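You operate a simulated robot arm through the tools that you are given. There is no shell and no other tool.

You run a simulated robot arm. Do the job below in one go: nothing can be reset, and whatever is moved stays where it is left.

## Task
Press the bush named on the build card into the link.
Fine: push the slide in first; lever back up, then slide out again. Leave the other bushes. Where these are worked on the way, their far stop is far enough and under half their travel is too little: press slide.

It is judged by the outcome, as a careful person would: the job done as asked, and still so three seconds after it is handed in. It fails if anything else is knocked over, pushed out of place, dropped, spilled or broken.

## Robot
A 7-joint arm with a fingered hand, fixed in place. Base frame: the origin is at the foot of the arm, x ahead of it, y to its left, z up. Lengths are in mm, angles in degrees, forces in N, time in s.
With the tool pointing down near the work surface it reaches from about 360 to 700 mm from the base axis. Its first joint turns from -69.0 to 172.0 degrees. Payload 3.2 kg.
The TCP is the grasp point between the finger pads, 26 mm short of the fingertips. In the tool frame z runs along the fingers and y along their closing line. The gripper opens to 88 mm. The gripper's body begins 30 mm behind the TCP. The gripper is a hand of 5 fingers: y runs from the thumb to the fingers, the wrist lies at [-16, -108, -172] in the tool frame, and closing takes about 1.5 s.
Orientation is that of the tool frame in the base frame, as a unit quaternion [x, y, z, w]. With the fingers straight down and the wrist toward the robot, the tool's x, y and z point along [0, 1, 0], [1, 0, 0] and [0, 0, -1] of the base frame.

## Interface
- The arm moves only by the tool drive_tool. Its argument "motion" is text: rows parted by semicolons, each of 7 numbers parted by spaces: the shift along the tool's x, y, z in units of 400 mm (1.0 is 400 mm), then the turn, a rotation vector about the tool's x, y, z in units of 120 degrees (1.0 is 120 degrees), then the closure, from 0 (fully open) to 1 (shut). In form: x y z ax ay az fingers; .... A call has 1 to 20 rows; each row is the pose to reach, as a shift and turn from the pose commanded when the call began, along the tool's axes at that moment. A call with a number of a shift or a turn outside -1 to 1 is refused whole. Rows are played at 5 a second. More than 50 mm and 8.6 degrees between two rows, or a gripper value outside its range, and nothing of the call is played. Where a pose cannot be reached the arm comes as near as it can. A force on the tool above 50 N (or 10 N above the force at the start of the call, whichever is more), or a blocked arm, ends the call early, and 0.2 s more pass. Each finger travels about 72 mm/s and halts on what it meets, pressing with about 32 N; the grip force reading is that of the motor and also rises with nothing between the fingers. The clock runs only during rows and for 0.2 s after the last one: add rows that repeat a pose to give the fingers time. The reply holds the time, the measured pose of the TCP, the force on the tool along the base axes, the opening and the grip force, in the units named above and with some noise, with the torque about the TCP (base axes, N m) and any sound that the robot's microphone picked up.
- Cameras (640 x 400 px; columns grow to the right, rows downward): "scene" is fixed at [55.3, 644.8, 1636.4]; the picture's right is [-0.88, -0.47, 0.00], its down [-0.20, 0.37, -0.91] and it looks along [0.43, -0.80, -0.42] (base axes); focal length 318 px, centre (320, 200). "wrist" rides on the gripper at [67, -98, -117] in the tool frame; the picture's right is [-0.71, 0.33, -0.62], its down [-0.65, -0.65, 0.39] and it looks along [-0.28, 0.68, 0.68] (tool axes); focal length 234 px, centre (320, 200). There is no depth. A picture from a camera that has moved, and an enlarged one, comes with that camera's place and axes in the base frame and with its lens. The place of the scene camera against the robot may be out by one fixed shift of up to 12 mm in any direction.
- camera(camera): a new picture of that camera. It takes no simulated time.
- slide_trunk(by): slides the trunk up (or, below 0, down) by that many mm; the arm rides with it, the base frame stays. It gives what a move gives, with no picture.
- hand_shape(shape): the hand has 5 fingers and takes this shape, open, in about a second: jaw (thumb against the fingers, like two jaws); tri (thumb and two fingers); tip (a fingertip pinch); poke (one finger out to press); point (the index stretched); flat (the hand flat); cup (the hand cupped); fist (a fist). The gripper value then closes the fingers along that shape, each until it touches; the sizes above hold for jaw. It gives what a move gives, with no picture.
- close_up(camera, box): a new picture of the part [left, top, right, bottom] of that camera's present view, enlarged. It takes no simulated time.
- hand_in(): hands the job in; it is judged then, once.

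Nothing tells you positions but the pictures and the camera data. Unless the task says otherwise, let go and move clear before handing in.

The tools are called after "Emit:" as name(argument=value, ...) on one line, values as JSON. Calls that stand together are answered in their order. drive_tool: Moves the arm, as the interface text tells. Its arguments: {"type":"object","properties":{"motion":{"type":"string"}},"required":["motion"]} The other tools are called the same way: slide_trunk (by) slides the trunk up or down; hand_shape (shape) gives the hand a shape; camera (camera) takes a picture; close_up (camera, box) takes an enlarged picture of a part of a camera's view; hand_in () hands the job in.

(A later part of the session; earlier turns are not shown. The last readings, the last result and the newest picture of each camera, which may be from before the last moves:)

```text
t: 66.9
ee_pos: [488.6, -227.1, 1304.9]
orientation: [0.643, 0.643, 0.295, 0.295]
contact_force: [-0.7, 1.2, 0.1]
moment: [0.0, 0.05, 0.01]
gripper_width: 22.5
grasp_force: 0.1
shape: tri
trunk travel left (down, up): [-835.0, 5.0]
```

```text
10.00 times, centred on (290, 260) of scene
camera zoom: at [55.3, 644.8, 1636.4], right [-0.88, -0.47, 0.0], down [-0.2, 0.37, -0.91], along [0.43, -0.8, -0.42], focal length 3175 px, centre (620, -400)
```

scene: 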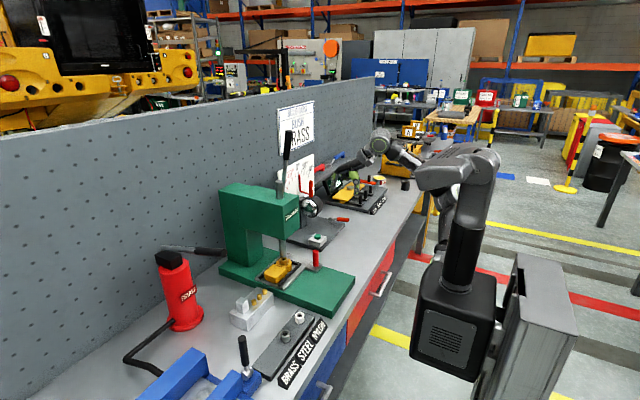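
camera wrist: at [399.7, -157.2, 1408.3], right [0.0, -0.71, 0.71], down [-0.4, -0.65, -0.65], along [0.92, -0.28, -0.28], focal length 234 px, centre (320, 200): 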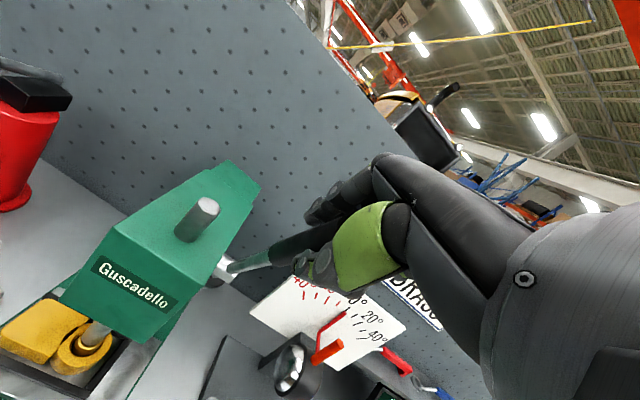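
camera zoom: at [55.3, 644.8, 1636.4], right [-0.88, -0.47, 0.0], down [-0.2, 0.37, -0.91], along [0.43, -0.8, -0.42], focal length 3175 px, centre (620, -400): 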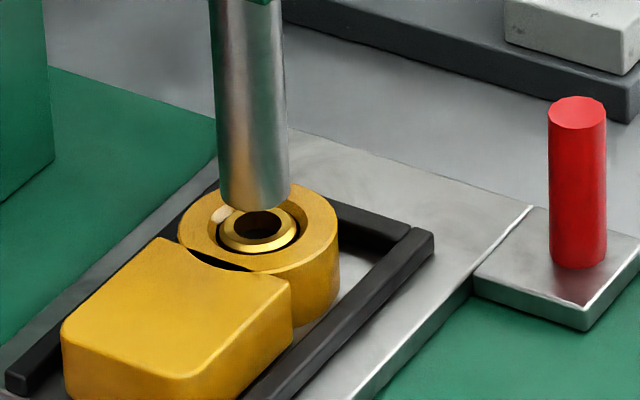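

The bush is going in and is nearly flush; the lever is at about 50° with almost no load. I keep pulling toward its far stop.

Emit:
drive_tool(motion="0 -0.0286 0.0008 -0.0167 0 0 0.75; 0 -0.0563 0.0031 -0.0333 0 0 0.75; 0 -0.0847 0.0068 -0.05 0 0 0.75; 0 -0.1131 0.0117 -0.0667 0 0 0.75; 0 -0.1402 0.0178 -0.0833 0 0 0.75; 0 -0.1679 0.0254 -0.1 0 0 0.75; 0 -0.1679 0.0254 -0.1 0 0 0.75")

Emit:
close_up(camera="scene", box=[270, 120, 370, 200])

Emit:
close_up(camera="scene", box=[270, 240, 310, 280])

```text
t: 68.5
ee_pos: [478.5, -239.5, 1249.3]
orientation: [0.608, 0.607, 0.361, 0.362]
contact_force: [0.0, -0.1, -0.1]
moment: [0.05, 0.04, 0.0]
gripper_width: 22.1
grasp_force: 0.1
shape: tri
out of reach, approached as far as the arm can: row 4, 5, 6, 7
trunk travel left (down, up): [-835.0, 5.0]
```

```text
5.00 times, centred on (320, 160) of scene
camera zoom: at [55.3, 644.8, 1636.4], right [-0.88, -0.47, 0.0], down [-0.2, 0.37, -0.91], along [0.43, -0.8, -0.42], focal length 1588 px, centre (320, 400)
```

zoom: 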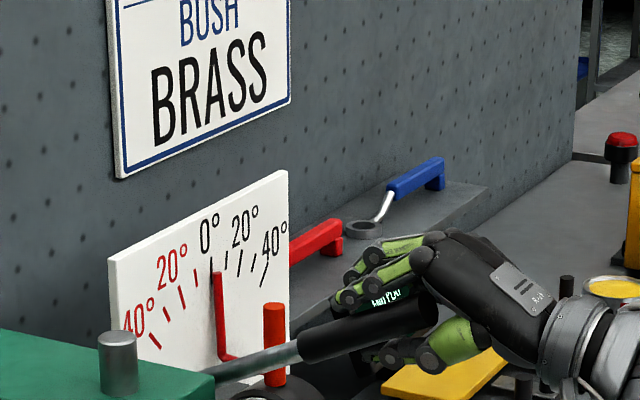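

```text
10.00 times, centred on (290, 260) of scene
camera zoom: at [55.3, 644.8, 1636.4], right [-0.88, -0.47, 0.0], down [-0.2, 0.37, -0.91], along [0.43, -0.8, -0.42], focal length 3175 px, centre (620, -400)
```

zoom: 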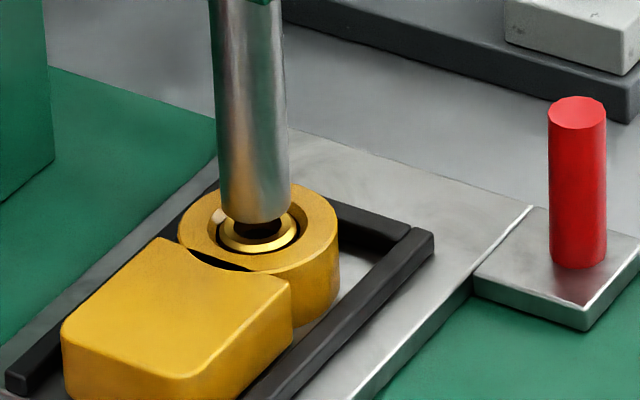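

The ram is still about 9 mm above the bush, so more lever travel is needed, but the arm is at its limit at this trunk height. The lever carries no load on me, so I open, leave sideways, and will re-approach with a lower trunk.

Emit:
drive_tool(motion="0 0 0 0 0 0 0.5; 0 0 0 0 0 0 0.3; 0 0 0 0 0 0 0.15; 0 0 0 0 0 0 0.15; -0.05 0 0 0 0 0 0.15; -0.1 0 0 0 0 0 0.15; -0.15 0 0 0 0 0 0.15; -0.2 0 0 0 0 0 0.15; -0.25 0 0 0 0 0 0.15; -0.25 0 0 0 0 0 0.15")

Emit:
camera(camera="scene")

Emit:
camera(camera="wrist")

```text
t: 70.7
ee_pos: [478.1, -339.1, 1251.2]
orientation: [0.608, 0.608, 0.361, 0.362]
contact_force: [0.1, -0.8, 0.7]
moment: [-0.01, 0.0, 0.01]
gripper_width: 74.5
grasp_force: 0.0
shape: tri
trunk travel left (down, up): [-835.0, 5.0]
```

```text
taken
```

scene: 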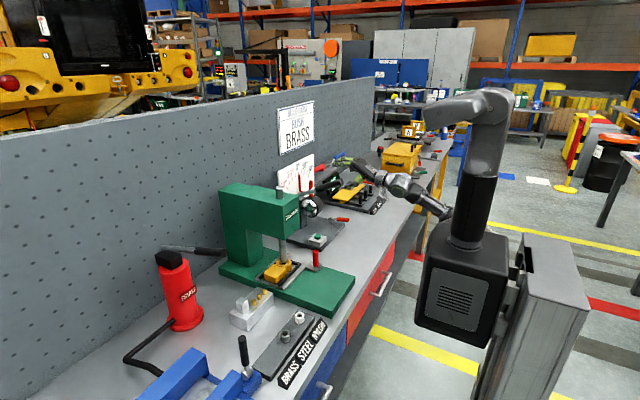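

```text
taken
camera wrist: at [329.3, -270.6, 1220.7], right [-0.39, -0.71, 0.59], down [0.03, -0.65, -0.76], along [0.92, -0.28, 0.27], focal length 234 px, centre (320, 200)
```

wrist: 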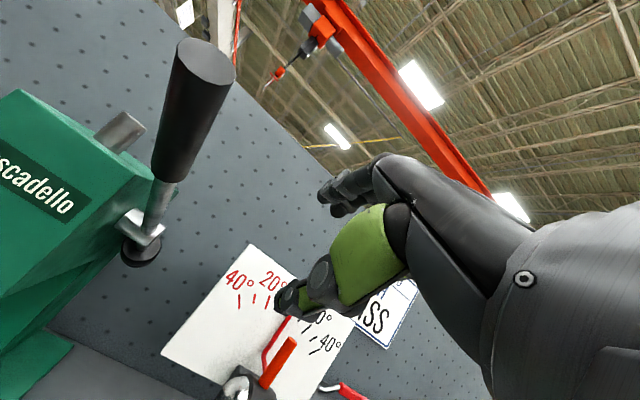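

The lever holds itself at 64° (tip at (440, -226, 1264)). A sideways pinch, with the closing line along y and fingers down, would let the bar hinge in the grip, both down and back up. I first bring the hand back to fingers-down, off to the side.

Emit:
drive_tool(motion="0 0.016 -0.009 0.06 0 0 0.15; 0 0.033 -0.018 0.12 0 0 0.15; 0 0.05 -0.027 0.18 0 0 0.15; 0 0.066 -0.036 0.24 0 0 0.15; 0 0.083 -0.045 0.3 0 0 0.15; 0 0.1 -0.054 0.36 0 0 0.15; 0 0.116 -0.063 0.42 0 0 0.15; 0 0.132 -0.072 0.48 0 0 0.15; 0 0.132 -0.072 0.512 0 0 0.15; 0 0.132 -0.072 0.512 0 0 0.15")

```text
t: 72.9
ee_pos: [478.6, -339.0, 1310.6]
orientation: [0.708, 0.706, -0.001, -0.002]
contact_force: [0.2, -0.9, -0.1]
moment: [0.01, -0.01, 0.0]
gripper_width: 74.3
grasp_force: 0.0
shape: tri
trunk travel left (down, up): [-835.0, 5.0]
```

Level again. Now I yaw the hand counter-clockwise toward 90° at this safe spot.

Emit:
drive_tool(motion="0 0 0 0 0 -0.06 0.15; 0 0 0 0 0 -0.12 0.15; 0 0 0 0 0 -0.18 0.15; 0 0 0 0 0 -0.24 0.15; 0 0 0 0 0 -0.3 0.15; 0 0 0 0 0 -0.36 0.15; 0 0 0 0 0 -0.42 0.15; 0 0 0 0 0 -0.48 0.15; 0 0 0 0 0 -0.54 0.15; 0 0 0 0 0 -0.6 0.15; 0 0 0 0 0 -0.66 0.15; 0 0 0 0 0 -0.72 0.15; 0 0 0 0 0 -0.75 0.15; 0 0 0 0 0 -0.75 0.15")

Emit:
camera(camera="wrist")

Emit:
camera(camera="scene")

```text
t: 75.9
ee_pos: [466.1, -323.1, 1293.5]
orientation: [0.035, 0.999, -0.007, 0.021]
contact_force: [-0.7, -0.4, -0.1]
moment: [-0.06, 0.01, 0.03]
gripper_width: 74.5
grasp_force: 0.1
shape: tri
out of reach, approached as far as the arm can: row 10, 11, 12, 13, 14
trunk travel left (down, up): [-835.0, 5.0]
```

```text
taken
camera wrist: at [387.4, -412.7, 1406.9], right [0.7, 0.29, 0.65], down [0.62, -0.7, -0.35], along [0.35, 0.65, -0.67], focal length 234 px, centre (320, 200)
```

wrist: 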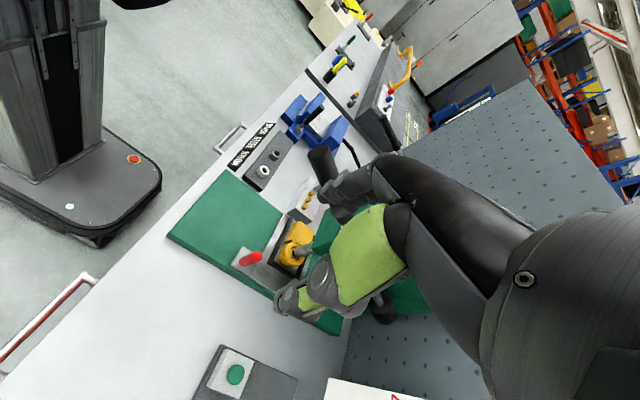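

```text
taken
```

scene: 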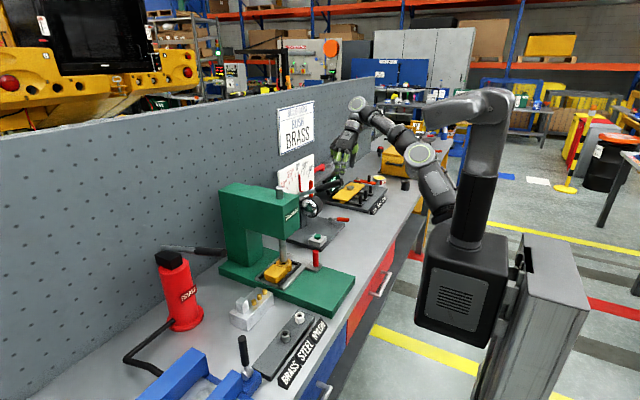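

Yaw reached 86°. Next I rise and move over the lever grip (y = -226) with the fingers open, staying above the bar.

Emit:
drive_tool(motion="0 0 -0.06 0 0 0 0.15; -0.005 0.03 -0.102 0 0 0 0.15; -0.01 0.09 -0.102 0 0 0 0.15; -0.015 0.15 -0.102 0 0 0 0.15; -0.02 0.2 -0.102 0 0 0 0.15; -0.022 0.243 -0.102 0 0 0 0.15; -0.022 0.243 -0.102 0 0 0 0.15")

Emit:
camera(camera="wrist")

Emit:
close_up(camera="scene", box=[280, 110, 380, 210])

```text
t: 77.5
ee_pos: [479.5, -226.8, 1333.4]
orientation: [0.036, 0.999, -0.007, 0.022]
contact_force: [0.3, -0.2, 0.2]
moment: [0.01, -0.03, 0.01]
gripper_width: 74.6
grasp_force: 0.2
shape: tri
out of reach, approached as far as the arm can: row 1, 2, 3
trunk travel left (down, up): [-835.0, 5.0]
```

```text
taken
camera wrist: at [401.2, -316.2, 1447.4], right [0.7, 0.29, 0.65], down [0.62, -0.7, -0.35], along [0.35, 0.65, -0.67], focal length 234 px, centre (320, 200)
```

wrist: 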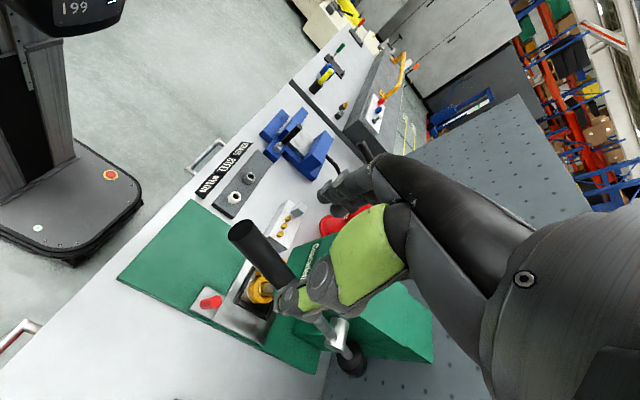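

```text
4.00 times, centred on (330, 160) of scene
camera zoom: at [55.3, 644.8, 1636.4], right [-0.88, -0.47, 0.0], down [-0.2, 0.37, -0.91], along [0.43, -0.8, -0.42], focal length 1270 px, centre (280, 360)
```

zoom: 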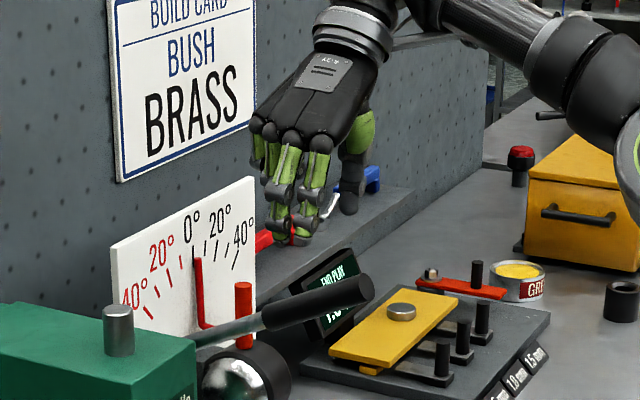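

The hand is centred over the bar. I descend so the pads straddle it and pinch from both sides.

Emit:
drive_tool(motion="0 0 0.05 0 0 0 0.15; 0 0 0.1 0 0 0 0.15; 0 0 0.15 0 0 0 0.15; 0 0 0.19 0 0 0 0.15; 0 0 0.2 0 0 0 0.3; 0 0 0.2 0 0 0 0.5; 0 0 0.2 0 0 0 0.7; 0 0 0.2 0 0 0 0.85; 0 0 0.2 0 0 0 0.9; 0 0 0.2 0 0 0 0.9; 0 0 0.2 0 0 0 0.9; 0 0 0.2 0 0 0 0.9")

Emit:
camera(camera="wrist")

Emit:
close_up(camera="scene", box=[280, 110, 380, 210])

```text
t: 80.1
ee_pos: [481.1, -227.8, 1254.0]
orientation: [0.036, 0.999, -0.006, 0.021]
contact_force: [-0.3, 2.3, -3.5]
moment: [0.01, 0.05, 0.05]
gripper_width: 14.9
grasp_force: 32.3
shape: tri
trunk travel left (down, up): [-835.0, 5.0]
```

```text
taken
camera wrist: at [404.0, -316.6, 1368.1], right [0.7, 0.29, 0.65], down [0.62, -0.7, -0.35], along [0.35, 0.65, -0.67], focal length 234 px, centre (320, 200)
```

wrist: 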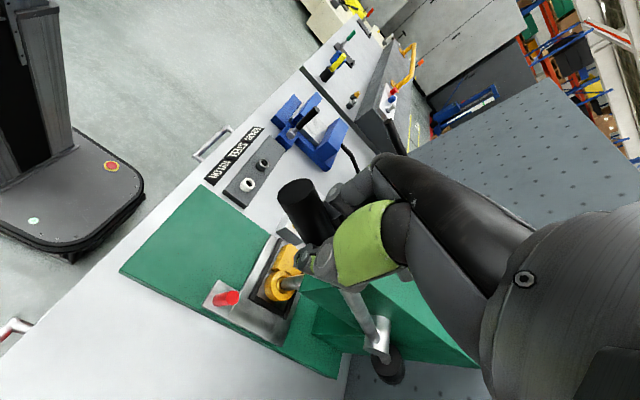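

```text
4.00 times, centred on (330, 160) of scene
camera zoom: at [55.3, 644.8, 1636.4], right [-0.88, -0.47, 0.0], down [-0.2, 0.37, -0.91], along [0.43, -0.8, -0.42], focal length 1270 px, centre (280, 360)
```

zoom: 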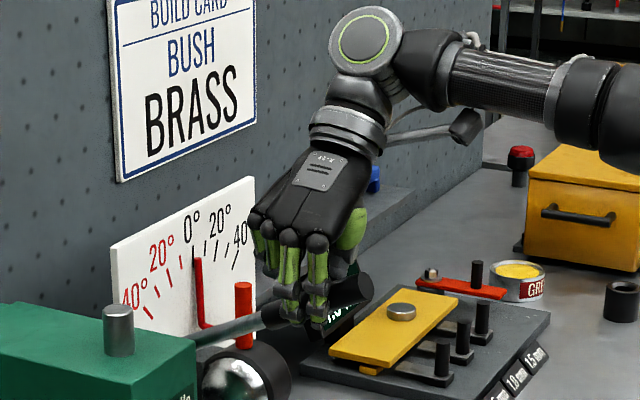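

Firm pinch. I push the lever down along its arc to about 84°, watching the force.

Emit:
drive_tool(motion="0.0177 -0.0007 0.0355 0 0 0 0.9; 0.0322 -0.001 0.0705 0 0 0 0.9; 0.0442 -0.0015 0.1066 0 0 0 0.9; 0.0535 -0.0015 0.1433 0 0 0 0.9; 0.0603 -0.0015 0.1806 0 0 0 0.9; 0.0603 -0.0015 0.1806 0 0 0 0.9")

Emit:
close_up(camera="scene", box=[280, 110, 380, 210])

Emit:
close_up(camera="scene", box=[270, 240, 310, 280])

```text
t: 81.5
ee_pos: [460.4, -228.3, 1180.2]
orientation: [0.035, 0.999, -0.006, 0.021]
contact_force: [-0.3, 0.1, -0.1]
moment: [-0.1, -0.22, -0.06]
gripper_width: 15.5
grasp_force: 32.0
shape: tri
trunk travel left (down, up): [-835.0, 5.0]
```

```text
4.00 times, centred on (330, 160) of scene
camera zoom: at [55.3, 644.8, 1636.4], right [-0.88, -0.47, 0.0], down [-0.2, 0.37, -0.91], along [0.43, -0.8, -0.42], focal length 1270 px, centre (280, 360)
```

zoom: 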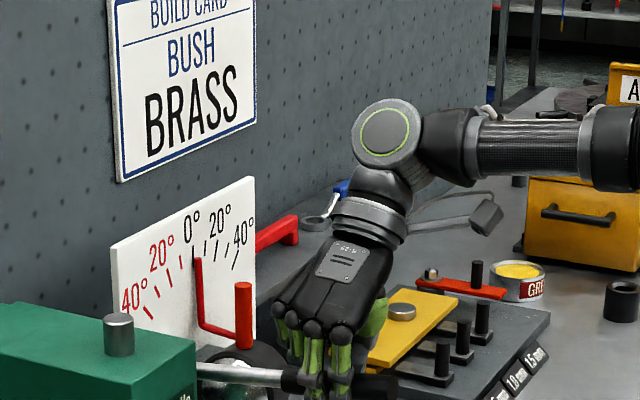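

```text
10.00 times, centred on (290, 260) of scene
camera zoom: at [55.3, 644.8, 1636.4], right [-0.88, -0.47, 0.0], down [-0.2, 0.37, -0.91], along [0.43, -0.8, -0.42], focal length 3175 px, centre (620, -400)
```

zoom: 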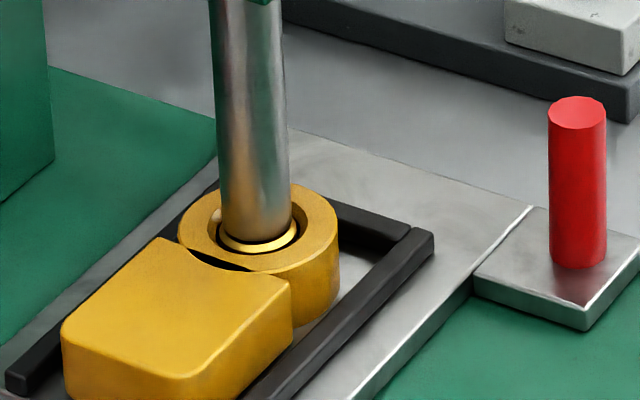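

The ram has now reached the bush with the lever near 84°. I continue in smaller steps to the lever's far stop.

Emit:
drive_tool(motion="0.0022 0 0.019 0 0 0 0.9; 0.0043 0 0.0377 0 0 0 0.9; 0.005 0 0.0567 0 0 0 0.9; 0.006 0 0.0757 0 0 0 0.9; 0.0054 0 0.0946 0 0 0 0.9; 0.0048 0 0.1135 0 0 0 0.9")

Emit:
close_up(camera="scene", box=[280, 110, 380, 210])

Emit:
close_up(camera="scene", box=[270, 240, 310, 280])

```text
t: 82.6
ee_pos: [459.9, -228.1, 1158.5]
orientation: [0.038, 0.999, -0.001, 0.036]
contact_force: [-7.9, -4.9, 15.9]
moment: [0.05, -0.48, -0.01]
gripper_width: 16.6
grasp_force: 32.0
shape: tri
trunk travel left (down, up): [-835.0, 5.0]
stopped in row 5: the force on the tool passed its limit at 57 N (the readings are from after the stop); the commanded pose is now the measured one
```

```text
4.00 times, centred on (330, 160) of scene
camera zoom: at [55.3, 644.8, 1636.4], right [-0.88, -0.47, 0.0], down [-0.2, 0.37, -0.91], along [0.43, -0.8, -0.42], focal length 1270 px, centre (280, 360)
```

zoom: 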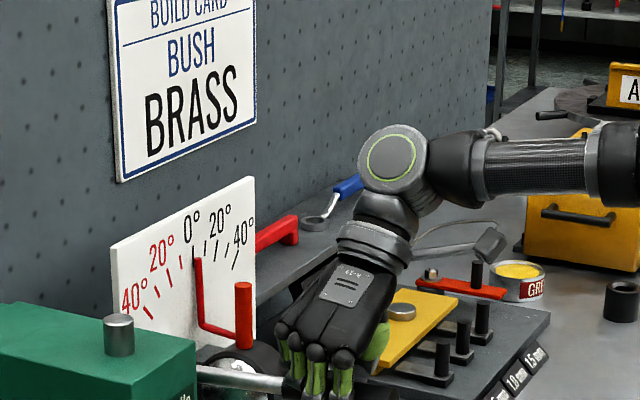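

```text
10.00 times, centred on (290, 260) of scene
camera zoom: at [55.3, 644.8, 1636.4], right [-0.88, -0.47, 0.0], down [-0.2, 0.37, -0.91], along [0.43, -0.8, -0.42], focal length 3175 px, centre (620, -400)
```

zoom: 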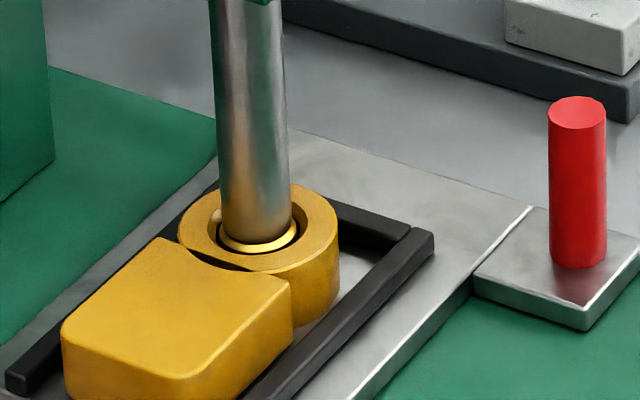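

The push stopped at 57 N with the palm on the bar and the lever no longer moving, at about 85°, so it is at its far stop. The bush looks flush with the ring. I re-grip a little higher on the bar, then lift it back up.

Emit:
drive_tool(motion="0 0 -0.005 0 0 0 0.7; 0 0 -0.02 0 0.01 0 0.5; 0 0 -0.04 0 0.02 0 0.5; 0 0 -0.0575 0 0.025 0 0.5; 0 0 -0.0575 0 0.025 0 0.7; 0 0 -0.0575 0 0.025 0 0.85; 0 0 -0.0575 0 0.025 0 0.92; 0 0 -0.0575 0 0.025 0 0.92; 0 0 -0.0575 0 0.025 0 0.92")

Emit:
close_up(camera="scene", box=[280, 120, 380, 220])

Emit:
camera(camera="wrist")

```text
t: 84.6
ee_pos: [462.9, -227.6, 1178.2]
orientation: [0.037, 0.999, -0.002, 0.006]
contact_force: [-0.3, 1.1, -3.2]
moment: [0.0, 0.04, 0.0]
gripper_width: 17.3
grasp_force: 31.9
shape: tri
trunk travel left (down, up): [-835.0, 5.0]
```

```text
4.00 times, centred on (330, 170) of scene
camera zoom: at [55.3, 644.8, 1636.4], right [-0.88, -0.47, 0.0], down [-0.2, 0.37, -0.91], along [0.43, -0.8, -0.42], focal length 1270 px, centre (280, 320)
```

zoom: 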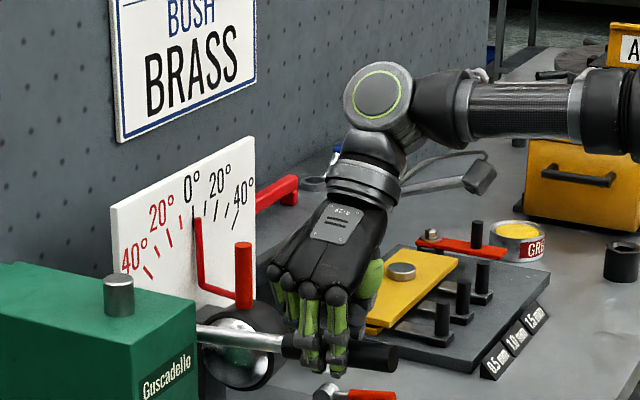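

```text
taken
camera wrist: at [387.8, -317.3, 1292.8], right [0.72, 0.28, 0.63], down [0.6, -0.7, -0.38], along [0.34, 0.65, -0.68], focal length 234 px, centre (320, 200)
```

wrist: 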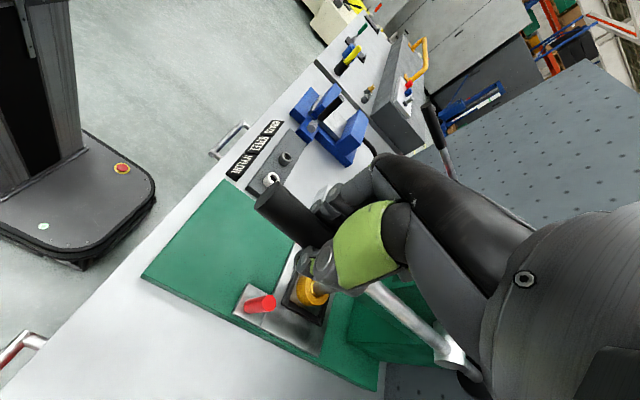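

Good grip on the bar. Now I lift the lever back up along its arc.

Emit:
drive_tool(motion="-0.0062 0 -0.0415 0 0 0 0.92; -0.0144 0.001 -0.078 0 0 0 0.92; -0.025 0.002 -0.114 0 0 0 0.92; -0.038 0.003 -0.149 0 0 0 0.92; -0.054 0.004 -0.183 0 0 0 0.92; -0.072 0.005 -0.216 0 0 0 0.92; -0.092 0.007 -0.247 0 0 0 0.92; -0.114 0.008 -0.2775 0 0 0 0.92; -0.114 0.008 -0.2775 0 0 0 0.92")

Emit:
close_up(camera="scene", box=[270, 110, 370, 210])

Emit:
close_up(camera="scene", box=[270, 240, 310, 280])

```text
t: 86.6
ee_pos: [505.7, -226.8, 1289.0]
orientation: [0.038, 0.999, -0.002, 0.007]
contact_force: [-4.3, 1.2, 0.0]
moment: [-0.09, 0.4, 0.04]
gripper_width: 17.1
grasp_force: 31.9
shape: tri
trunk travel left (down, up): [-835.0, 5.0]
```

```text
4.00 times, centred on (320, 160) of scene
camera zoom: at [55.3, 644.8, 1636.4], right [-0.88, -0.47, 0.0], down [-0.2, 0.37, -0.91], along [0.43, -0.8, -0.42], focal length 1270 px, centre (320, 360)
```

zoom: 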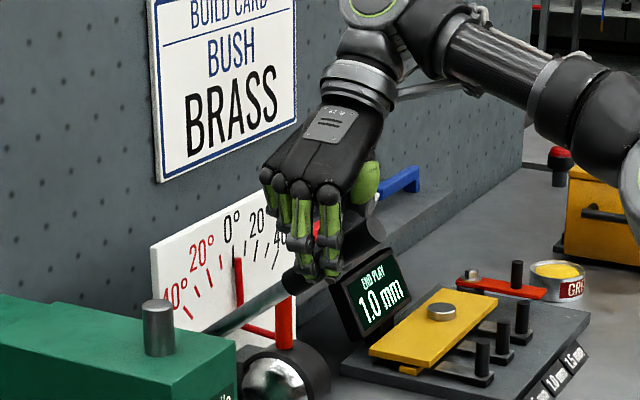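

```text
10.00 times, centred on (290, 260) of scene
camera zoom: at [55.3, 644.8, 1636.4], right [-0.88, -0.47, 0.0], down [-0.2, 0.37, -0.91], along [0.43, -0.8, -0.42], focal length 3175 px, centre (620, -400)
```

zoom: 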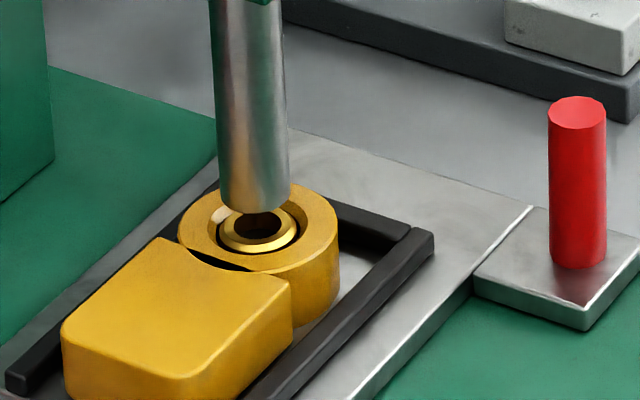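

The ram rises and the bush stays in, flush. I shift my grip toward the lever's end so that its tip won't meet the palm, then continue up.

Emit:
drive_tool(motion="0 0 0 0 0 0 0.7; 0 0 0 0 0 0 0.5; 0.027 -0.002 -0.021 0 0 0 0.5; 0.0545 -0.004 -0.043 0 0 0 0.5; 0.0545 -0.004 -0.043 0 0 0 0.7; 0.0545 -0.004 -0.043 0 0 0 0.85; 0.0545 -0.004 -0.043 0 0 0 0.92; 0.0545 -0.004 -0.043 0 0 0 0.92; 0.0545 -0.004 -0.043 0 0 0 0.92")

Emit:
camera(camera="wrist")

Emit:
close_up(camera="scene", box=[270, 110, 370, 210])

```text
t: 88.6
ee_pos: [485.4, -227.1, 1304.8]
orientation: [0.037, 0.999, -0.003, 0.006]
contact_force: [-0.1, 1.5, -2.9]
moment: [-0.06, 0.02, 0.02]
gripper_width: 17.1
grasp_force: 32.2
shape: tri
trunk travel left (down, up): [-835.0, 5.0]
```

```text
taken
camera wrist: at [411.0, -317.3, 1421.1], right [0.72, 0.28, 0.63], down [0.6, -0.7, -0.38], along [0.34, 0.65, -0.68], focal length 234 px, centre (320, 200)
```

wrist: 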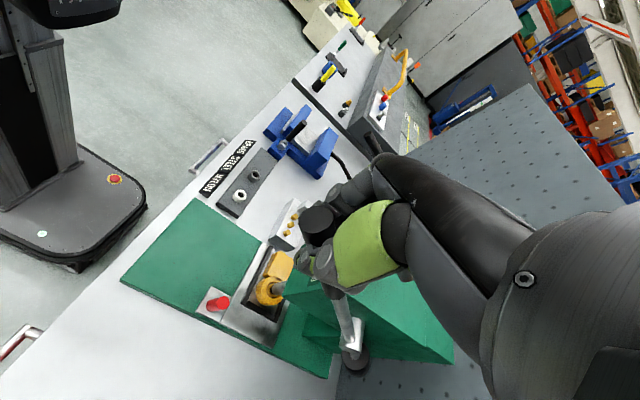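

```text
4.00 times, centred on (320, 160) of scene
camera zoom: at [55.3, 644.8, 1636.4], right [-0.88, -0.47, 0.0], down [-0.2, 0.37, -0.91], along [0.43, -0.8, -0.42], focal length 1270 px, centre (320, 360)
```

zoom: 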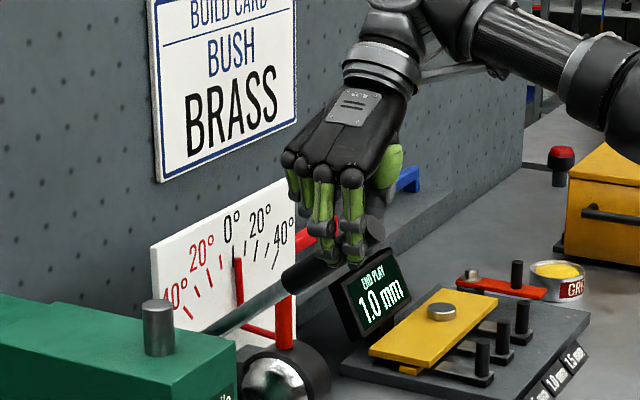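

The grip is near the lever's end now. I continue lifting.

Emit:
drive_tool(motion="-0.0276 0.002 -0.032 0 0 0 0.92; -0.057 0.004 -0.062 0 0 0 0.92; -0.0886 0.0065 -0.09 0 0 0 0.92; -0.1223 0.009 -0.1155 0 0 0 0.92; -0.1575 0.0115 -0.1387 0 0 0 0.92; -0.194 0.0143 -0.1595 0 0 0 0.92; -0.232 0.017 -0.1775 0 0 0 0.92; -0.232 0.017 -0.1775 0 0 0 0.92")

Emit:
close_up(camera="scene", box=[260, 100, 360, 200])

Emit:
camera(camera="wrist")

```text
t: 90.4
ee_pos: [505.3, -215.4, 1329.2]
orientation: [0.042, 0.999, 0.003, 0.007]
contact_force: [-1.6, -34.3, 0.2]
moment: [-0.54, 0.08, -0.08]
gripper_width: 14.4
grasp_force: 32.1
shape: tri
out of reach, approached as far as the arm can: row 2, 3, 4, 5, 6, 7, 8
trunk travel left (down, up): [-835.0, 5.0]
```

```text
4.00 times, centred on (310, 150) of scene
camera zoom: at [55.3, 644.8, 1636.4], right [-0.88, -0.47, 0.0], down [-0.2, 0.37, -0.91], along [0.43, -0.8, -0.42], focal length 1270 px, centre (360, 400)
```

zoom: 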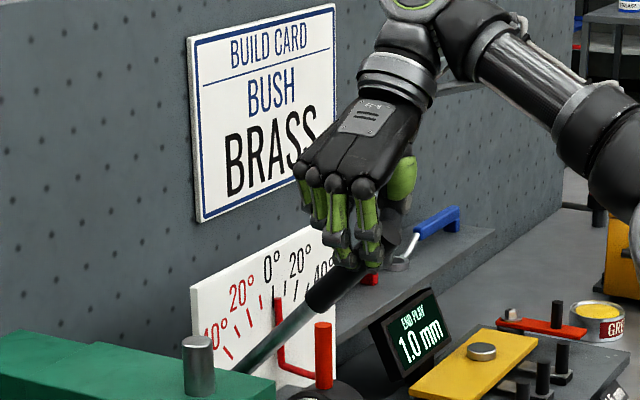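

```text
taken
camera wrist: at [428.8, -306.3, 1443.4], right [0.72, 0.27, 0.64], down [0.6, -0.7, -0.38], along [0.34, 0.66, -0.67], focal length 234 px, centre (320, 200)
```

wrist: 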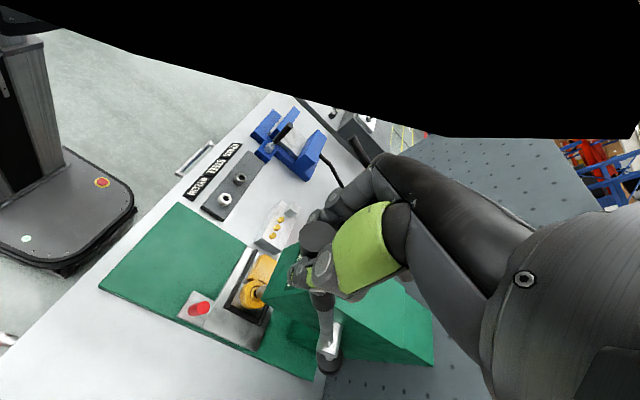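

The arm reaches its limit with the lever at about 43°. I open and slide the hand off along the bar's end, then will finish raising it with the forward-pitched yoke used before.

Emit:
drive_tool(motion="0 -0.015 0 0 0 0 0.7; 0 -0.03 0 0 0 0 0.5; 0 -0.032 0 0 0 0 0.3; 0 -0.032 0 0 0 0 0.25; 0.03 -0.032 -0.03 0 0 0 0.25; 0.06 -0.032 -0.06 0 0 0 0.25; 0.09 -0.033 -0.085 0 0 0 0.25; 0.12 -0.035 -0.105 0 0 0 0.25; 0.14 -0.035 -0.115 0 0 0 0.25; 0.14 -0.035 -0.115 0 0 0 0.25")

Emit:
close_up(camera="scene", box=[260, 90, 380, 210])

Emit:
camera(camera="wrist")

```text
t: 92.6
ee_pos: [453.2, -204.3, 1375.4]
orientation: [0.037, 0.999, -0.002, 0.006]
contact_force: [-0.9, 0.2, -0.6]
moment: [-0.01, -0.01, -0.01]
gripper_width: 66.1
grasp_force: 0.1
shape: tri
trunk travel left (down, up): [-835.0, 5.0]
```

```text
3.33 times, centred on (320, 150) of scene
camera zoom: at [55.3, 644.8, 1636.4], right [-0.88, -0.47, 0.0], down [-0.2, 0.37, -0.91], along [0.43, -0.8, -0.42], focal length 1058 px, centre (320, 367)
```

zoom: 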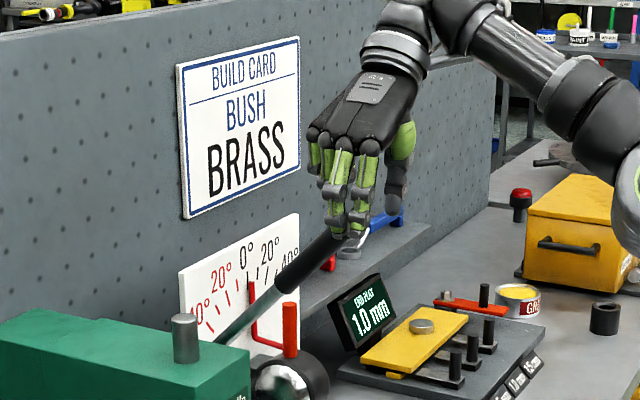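

```text
taken
camera wrist: at [377.7, -295.1, 1490.9], right [0.72, 0.28, 0.63], down [0.6, -0.7, -0.38], along [0.34, 0.65, -0.68], focal length 234 px, centre (320, 200)
```

wrist: 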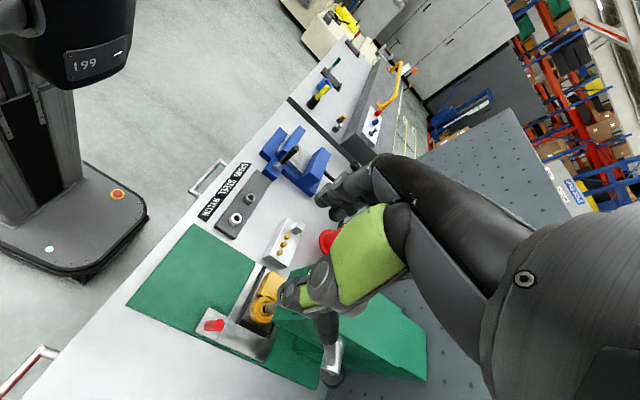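

The hand is clear of the lever, which stays at about 43°. I move off to -y and turn the hand back to facing forward.

Emit:
drive_tool(motion="0.05 -0.004 -0.015 0 0 0 0.15; 0.1 -0.007 -0.025 0 0 0 0.15; 0.095 -0.08 -0.025 0 0 0 0.15; 0.09 -0.16 -0.025 0 0 0 0.15; 0.083 -0.24 -0.025 0 0 0.03 0.15; 0.0765 -0.3215 -0.025 0 0 0.07 0.15; 0.0765 -0.3215 -0.025 0 0 0.13 0.15; 0.0765 -0.3215 -0.025 0 0 0.19 0.15; 0.0765 -0.3215 -0.025 0 0 0.25 0.15; 0.0765 -0.3215 -0.025 0 0 0.31 0.15; 0.0765 -0.3215 -0.025 0 0 0.37 0.15; 0.0765 -0.3215 -0.025 0 0 0.43 0.15; 0.0765 -0.3215 -0.025 0 0 0.49 0.15; 0.0765 -0.3215 -0.025 0 0 0.55 0.15; 0.0765 -0.3215 -0.025 0 0 0.61 0.15; 0.0765 -0.3215 -0.025 0 0 0.67 0.15; 0.0765 -0.3215 -0.025 0 0 0.715 0.15; 0.0765 -0.3215 -0.025 0 0 0.715 0.15")

Emit:
camera(camera="wrist")

```text
t: 96.4
ee_pos: [411.3, -331.6, 1384.4]
orientation: [0.709, 0.705, 0.003, 0.005]
contact_force: [-0.5, 0.2, -0.5]
moment: [0.04, 0.01, 0.0]
gripper_width: 75.0
grasp_force: 0.0
shape: tri
out of reach, approached as far as the arm can: row 4, 5, 6, 7
trunk travel left (down, up): [-835.0, 5.0]
```

```text
taken
camera wrist: at [313.5, -262.3, 1499.2], right [0.32, -0.71, 0.63], down [-0.65, -0.65, -0.39], along [0.69, -0.28, -0.67], focal length 234 px, centre (320, 200)
```

wrist: 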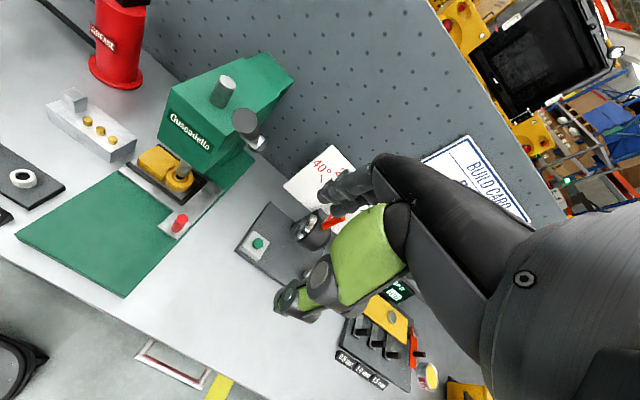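

The lever is at 44° (tip ≈ (490, -226, 1339)). I pitch the hand to about 42° beside it, ready to re-engage.

Emit:
drive_tool(motion="0.006 0.03 0.02 -0.044 0 0 0.15; 0.013 0.06 0.04 -0.0875 0 0 0.15; 0.02 0.09 0.06 -0.131 0 0 0.15; 0.026 0.122 0.08 -0.175 0 0 0.15; 0.032 0.152 0.1 -0.219 0 0 0.15; 0.039 0.183 0.12 -0.2625 0 0 0.15; 0.045 0.214 0.14 -0.306 0 0 0.15; 0.0515 0.244 0.16 -0.35 0 0 0.15; 0.0515 0.244 0.16 -0.35 0 0 0.15")

Emit:
camera(camera="wrist")

Emit:
close_up(camera="scene", box=[260, 90, 380, 210])

```text
t: 98.4
ee_pos: [509.9, -311.5, 1323.0]
orientation: [0.658, 0.658, 0.256, 0.26]
contact_force: [0.2, 0.9, 0.1]
moment: [-0.02, -0.01, 0.0]
gripper_width: 74.8
grasp_force: 0.1
shape: tri
trunk travel left (down, up): [-835.0, 5.0]
```

```text
taken
camera wrist: at [359.0, -242.2, 1339.9], right [-0.18, -0.7, 0.69], down [-0.22, -0.65, -0.73], along [0.96, -0.28, -0.03], focal length 234 px, centre (320, 200)
```

wrist: 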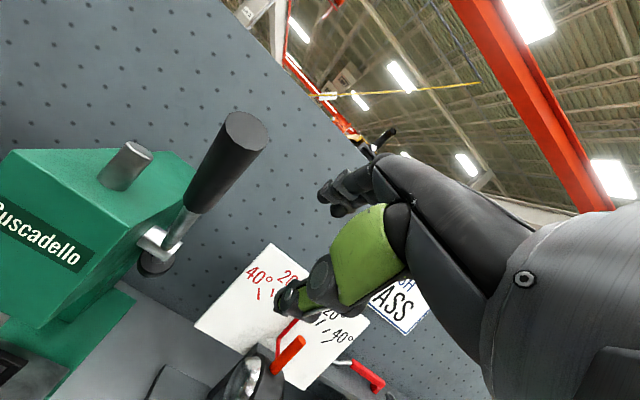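

```text
3.33 times, centred on (320, 150) of scene
camera zoom: at [55.3, 644.8, 1636.4], right [-0.88, -0.47, 0.0], down [-0.2, 0.37, -0.91], along [0.43, -0.8, -0.42], focal length 1058 px, centre (320, 367)
```

zoom: 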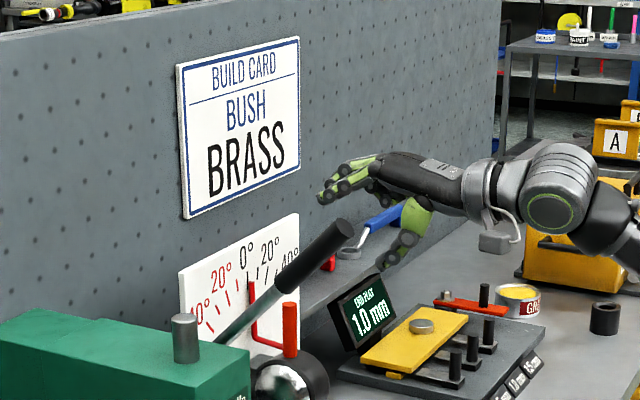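

Aligned. I back out 10 mm along the bar so the tip stays clear of the palm, then slide sideways around the lever.

Emit:
drive_tool(motion="0 0 -0.025 0 0 0 0.15; 0.05 0 -0.025 0 0 0 0.15; 0.09 0 -0.025 0 0 0 0.15; 0.13 0 -0.025 0 0 0 0.15; 0.17 0 -0.025 0 0 0 0.15; 0.2 0 -0.025 0 0 0 0.15; 0.2075 0 -0.025 0 0 0 0.15; 0.2075 0 -0.025 0 0 0 0.3; 0.2075 0 -0.025 0 0 0 0.5; 0.2075 0 -0.025 0 0 0 0.65; 0.2075 0 -0.025 0 0 0 0.75; 0.2075 0 -0.025 0 0 0 0.75; 0.2075 0 -0.025 0 0 0 0.75")

Emit:
close_up(camera="scene", box=[260, 90, 380, 210])

Emit:
camera(camera="wrist")

```text
t: 101.2
ee_pos: [502.7, -226.6, 1329.6]
orientation: [0.659, 0.658, 0.255, 0.259]
contact_force: [-0.2, -0.2, -0.7]
moment: [0.04, 0.07, 0.01]
gripper_width: 22.6
grasp_force: 0.1
shape: tri
trunk travel left (down, up): [-835.0, 5.0]
```

```text
3.33 times, centred on (320, 150) of scene
camera zoom: at [55.3, 644.8, 1636.4], right [-0.88, -0.47, 0.0], down [-0.2, 0.37, -0.91], along [0.43, -0.8, -0.42], focal length 1058 px, centre (320, 367)
```

zoom: 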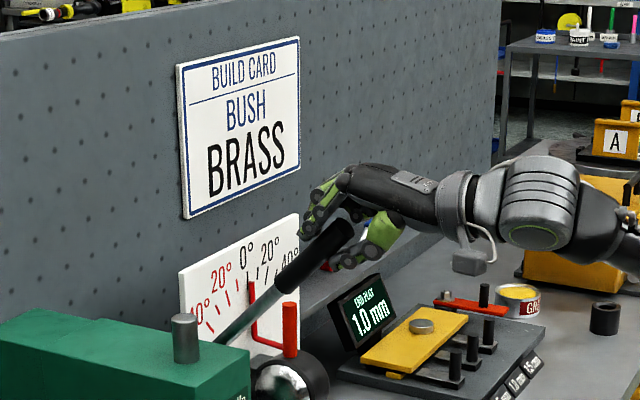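

```text
taken
camera wrist: at [352.1, -158.8, 1347.3], right [-0.18, -0.7, 0.69], down [-0.22, -0.65, -0.73], along [0.96, -0.28, -0.04], focal length 234 px, centre (320, 200)
```

wrist: 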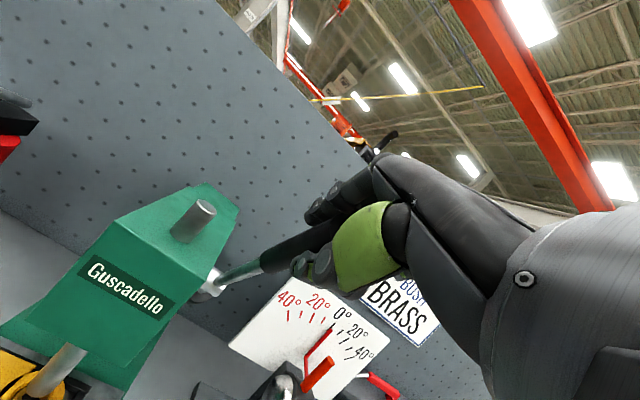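

The lever end is inside the yoke. I push it back up along the arc to about 20°, easing the pitch.

Emit:
drive_tool(motion="0 0.041 0.0005 0.0156 0 0 0.77; 0 0.0843 0.0041 0.031 0 0 0.77; 0 0.1276 0.0108 0.047 0 0 0.77; 0 0.1697 0.0205 0.0625 0 0 0.77; 0 0.2114 0.0328 0.078 0 0 0.77; 0 0.252 0.0482 0.094 0 0 0.77; 0 0.252 0.0482 0.094 0 0 0.77")

Emit:
close_up(camera="scene", box=[250, 90, 370, 210])

Emit:
camera(camera="wrist")

```text
t: 102.8
ee_pos: [589.6, -226.4, 1385.3]
orientation: [0.68, 0.68, 0.19, 0.195]
contact_force: [-1.3, 0.3, 0.8]
moment: [-0.04, 0.05, 0.02]
gripper_width: 20.8
grasp_force: 0.0
shape: tri
trunk travel left (down, up): [-835.0, 5.0]
```

```text
3.33 times, centred on (310, 150) of scene
camera zoom: at [55.3, 644.8, 1636.4], right [-0.88, -0.47, 0.0], down [-0.2, 0.37, -0.91], along [0.43, -0.8, -0.42], focal length 1058 px, centre (353, 367)
```

zoom: 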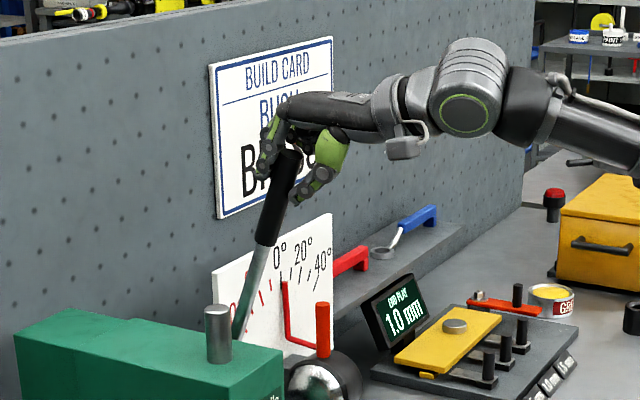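

```text
taken
camera wrist: at [446.3, -157.6, 1431.0], right [-0.04, -0.7, 0.71], down [-0.36, -0.65, -0.67], along [0.93, -0.28, -0.22], focal length 234 px, centre (320, 200)
```

wrist: 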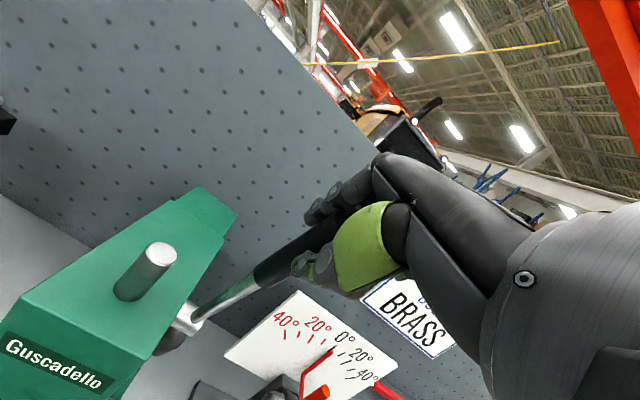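

Lever at about 20°. I finish pushing it to its upper stop.

Emit:
drive_tool(motion="0 0.0425 0.0102 0.015 0 0 0.77; 0 0.0735 0.02 0.03 0 0 0.77; 0 0.1041 0.031 0.045 0 0 0.77; 0 0.119 0.0375 0.052 0 0 0.77; 0 0.134 0.044 0.058 0 0 0.77; 0 0.134 0.044 0.058 0 0 0.77")

Emit:
close_up(camera="scene", box=[250, 90, 370, 210])

Emit:
close_up(camera="scene", box=[270, 240, 310, 280])

```text
t: 104.2
ee_pos: [640.7, -226.8, 1398.3]
orientation: [0.691, 0.69, 0.149, 0.154]
contact_force: [-8.9, 1.3, 3.8]
moment: [0.07, 0.27, -0.02]
gripper_width: 21.7
grasp_force: 0.1
shape: tri
trunk travel left (down, up): [-835.0, 5.0]
```

```text
3.33 times, centred on (310, 150) of scene
camera zoom: at [55.3, 644.8, 1636.4], right [-0.88, -0.47, 0.0], down [-0.2, 0.37, -0.91], along [0.43, -0.8, -0.42], focal length 1058 px, centre (353, 367)
```

zoom: 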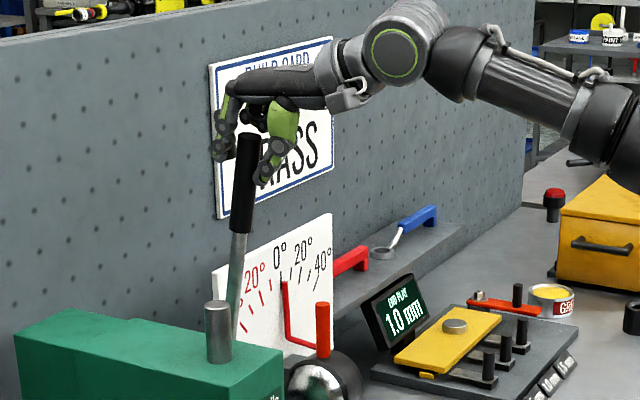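

```text
10.00 times, centred on (290, 260) of scene
camera zoom: at [55.3, 644.8, 1636.4], right [-0.88, -0.47, 0.0], down [-0.2, 0.37, -0.91], along [0.43, -0.8, -0.42], focal length 3175 px, centre (620, -400)
```

zoom: 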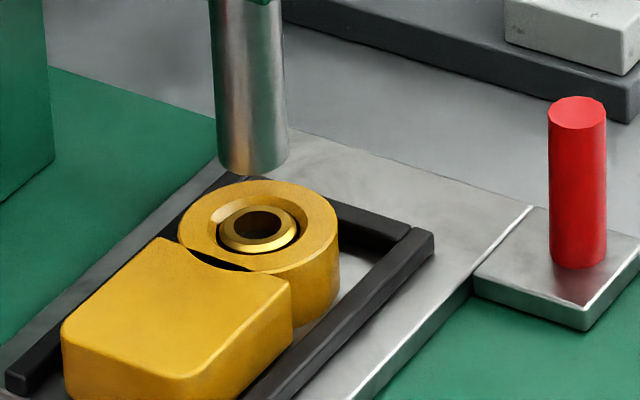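

The lever is against its upper stop, the ram is up, and the bush sits flush in the link. I let go of the lever and leave sideways.

Emit:
drive_tool(motion="0 -0.008 0 0 0 0 0.6; 0 -0.008 0 0 0 0 0.4; 0 -0.005 -0.005 0 0 0 0.2; 0 -0.005 -0.005 0 0 0 0.15; 0 -0.005 -0.01 0 0 0 0.15; -0.04 -0.005 -0.01 0 0 0 0.15; -0.09 -0.005 -0.01 0 0 0 0.15; -0.14 -0.005 -0.01 0 0 0 0.15; -0.19 -0.005 -0.01 0 0 0 0.15; -0.24 -0.005 -0.01 0 0 0 0.15; -0.24 -0.005 -0.01 0 0 0 0.15")

Emit:
close_up(camera="scene", box=[250, 90, 370, 210])

Emit:
camera(camera="wrist")

```text
t: 106.6
ee_pos: [641.4, -322.4, 1400.6]
orientation: [0.692, 0.69, 0.148, 0.152]
contact_force: [-0.2, -0.2, 0.6]
moment: [0.01, 0.02, 0.02]
gripper_width: 74.6
grasp_force: 0.0
shape: tri
trunk travel left (down, up): [-835.0, 5.0]
```

```text
3.33 times, centred on (310, 150) of scene
camera zoom: at [55.3, 644.8, 1636.4], right [-0.88, -0.47, 0.0], down [-0.2, 0.37, -0.91], along [0.43, -0.8, -0.42], focal length 1058 px, centre (353, 367)
```

zoom: 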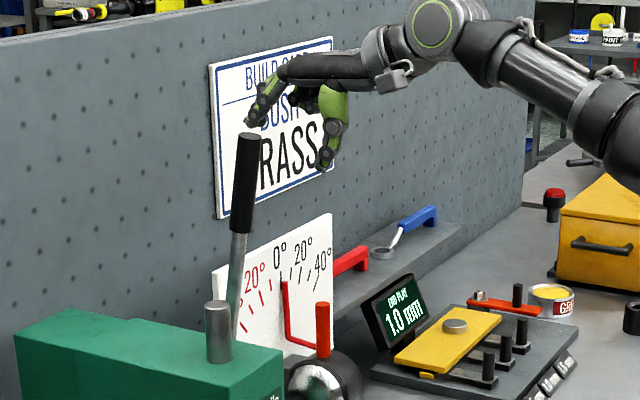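

```text
taken
camera wrist: at [504.3, -253.1, 1465.3], right [0.04, -0.7, 0.71], down [-0.44, -0.65, -0.62], along [0.9, -0.28, -0.33], focal length 234 px, centre (320, 200)
```

wrist: 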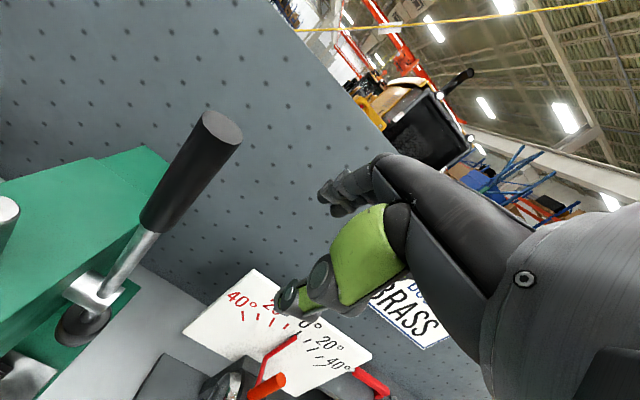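

The lever stands where it started. Now I retract, level the hand, and lower the trunk to reach the slide knob again.

Emit:
drive_tool(motion="0 -0.058 -0.011 0.0 0 0 0.15; 0 -0.117 -0.022 0.03 0 0 0.15; 0 -0.175 -0.033 0.06 0 0 0.15; 0 -0.234 -0.045 0.09 0 0 0.15; 0 -0.292 -0.056 0.12 0 0 0.15; 0 -0.351 -0.067 0.15 0 0 0.15; 0 -0.41 -0.078 0.18 0 0 0.15; 0 -0.468 -0.0895 0.204 0 0 0.15; 0 -0.468 -0.0895 0.204 0 0 0.15")

Emit:
slide_trunk(by=-310)

Emit:
camera(camera="wrist")

Emit:
close_up(camera="scene", box=[250, 160, 400, 300])

```text
t: 108.6
ee_pos: [456.2, -325.1, 1353.6]
orientation: [0.707, 0.707, -0.003, 0.001]
contact_force: [-0.2, 0.0, 0.0]
moment: [-0.01, -0.02, -0.01]
gripper_width: 74.4
grasp_force: 0.1
shape: tri
trunk travel left (down, up): [-835.0, 5.0]
```

```text
t: 111.7
ee_pos: [457.5, -325.2, 1044.7]
orientation: [0.707, 0.707, -0.002, 0.002]
contact_force: [0.4, -0.5, -0.1]
moment: [0.03, 0.01, 0.04]
gripper_width: 74.3
grasp_force: 0.1
shape: tri
trunk travel left (down, up): [-525.0, 315.0]
```

```text
taken
camera wrist: at [359.6, -255.3, 1159.8], right [0.33, -0.71, 0.63], down [-0.66, -0.65, -0.39], along [0.68, -0.28, -0.68], focal length 234 px, centre (320, 200)
```

wrist: 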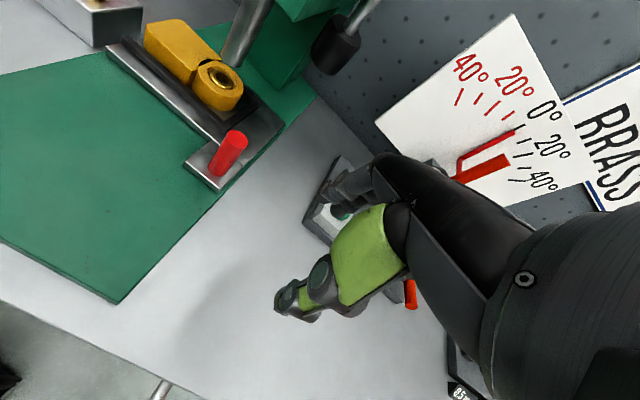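

```text
2.86 times, centred on (325, 230) of scene
camera zoom: at [55.3, 644.8, 1636.4], right [-0.88, -0.47, 0.0], down [-0.2, 0.37, -0.91], along [0.43, -0.8, -0.42], focal length 907 px, centre (306, 114)
```

zoom: 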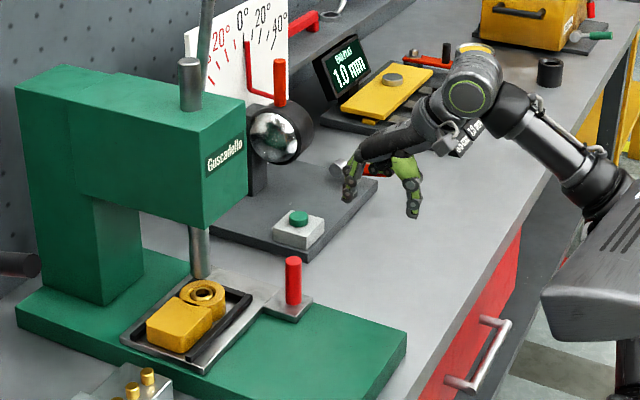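

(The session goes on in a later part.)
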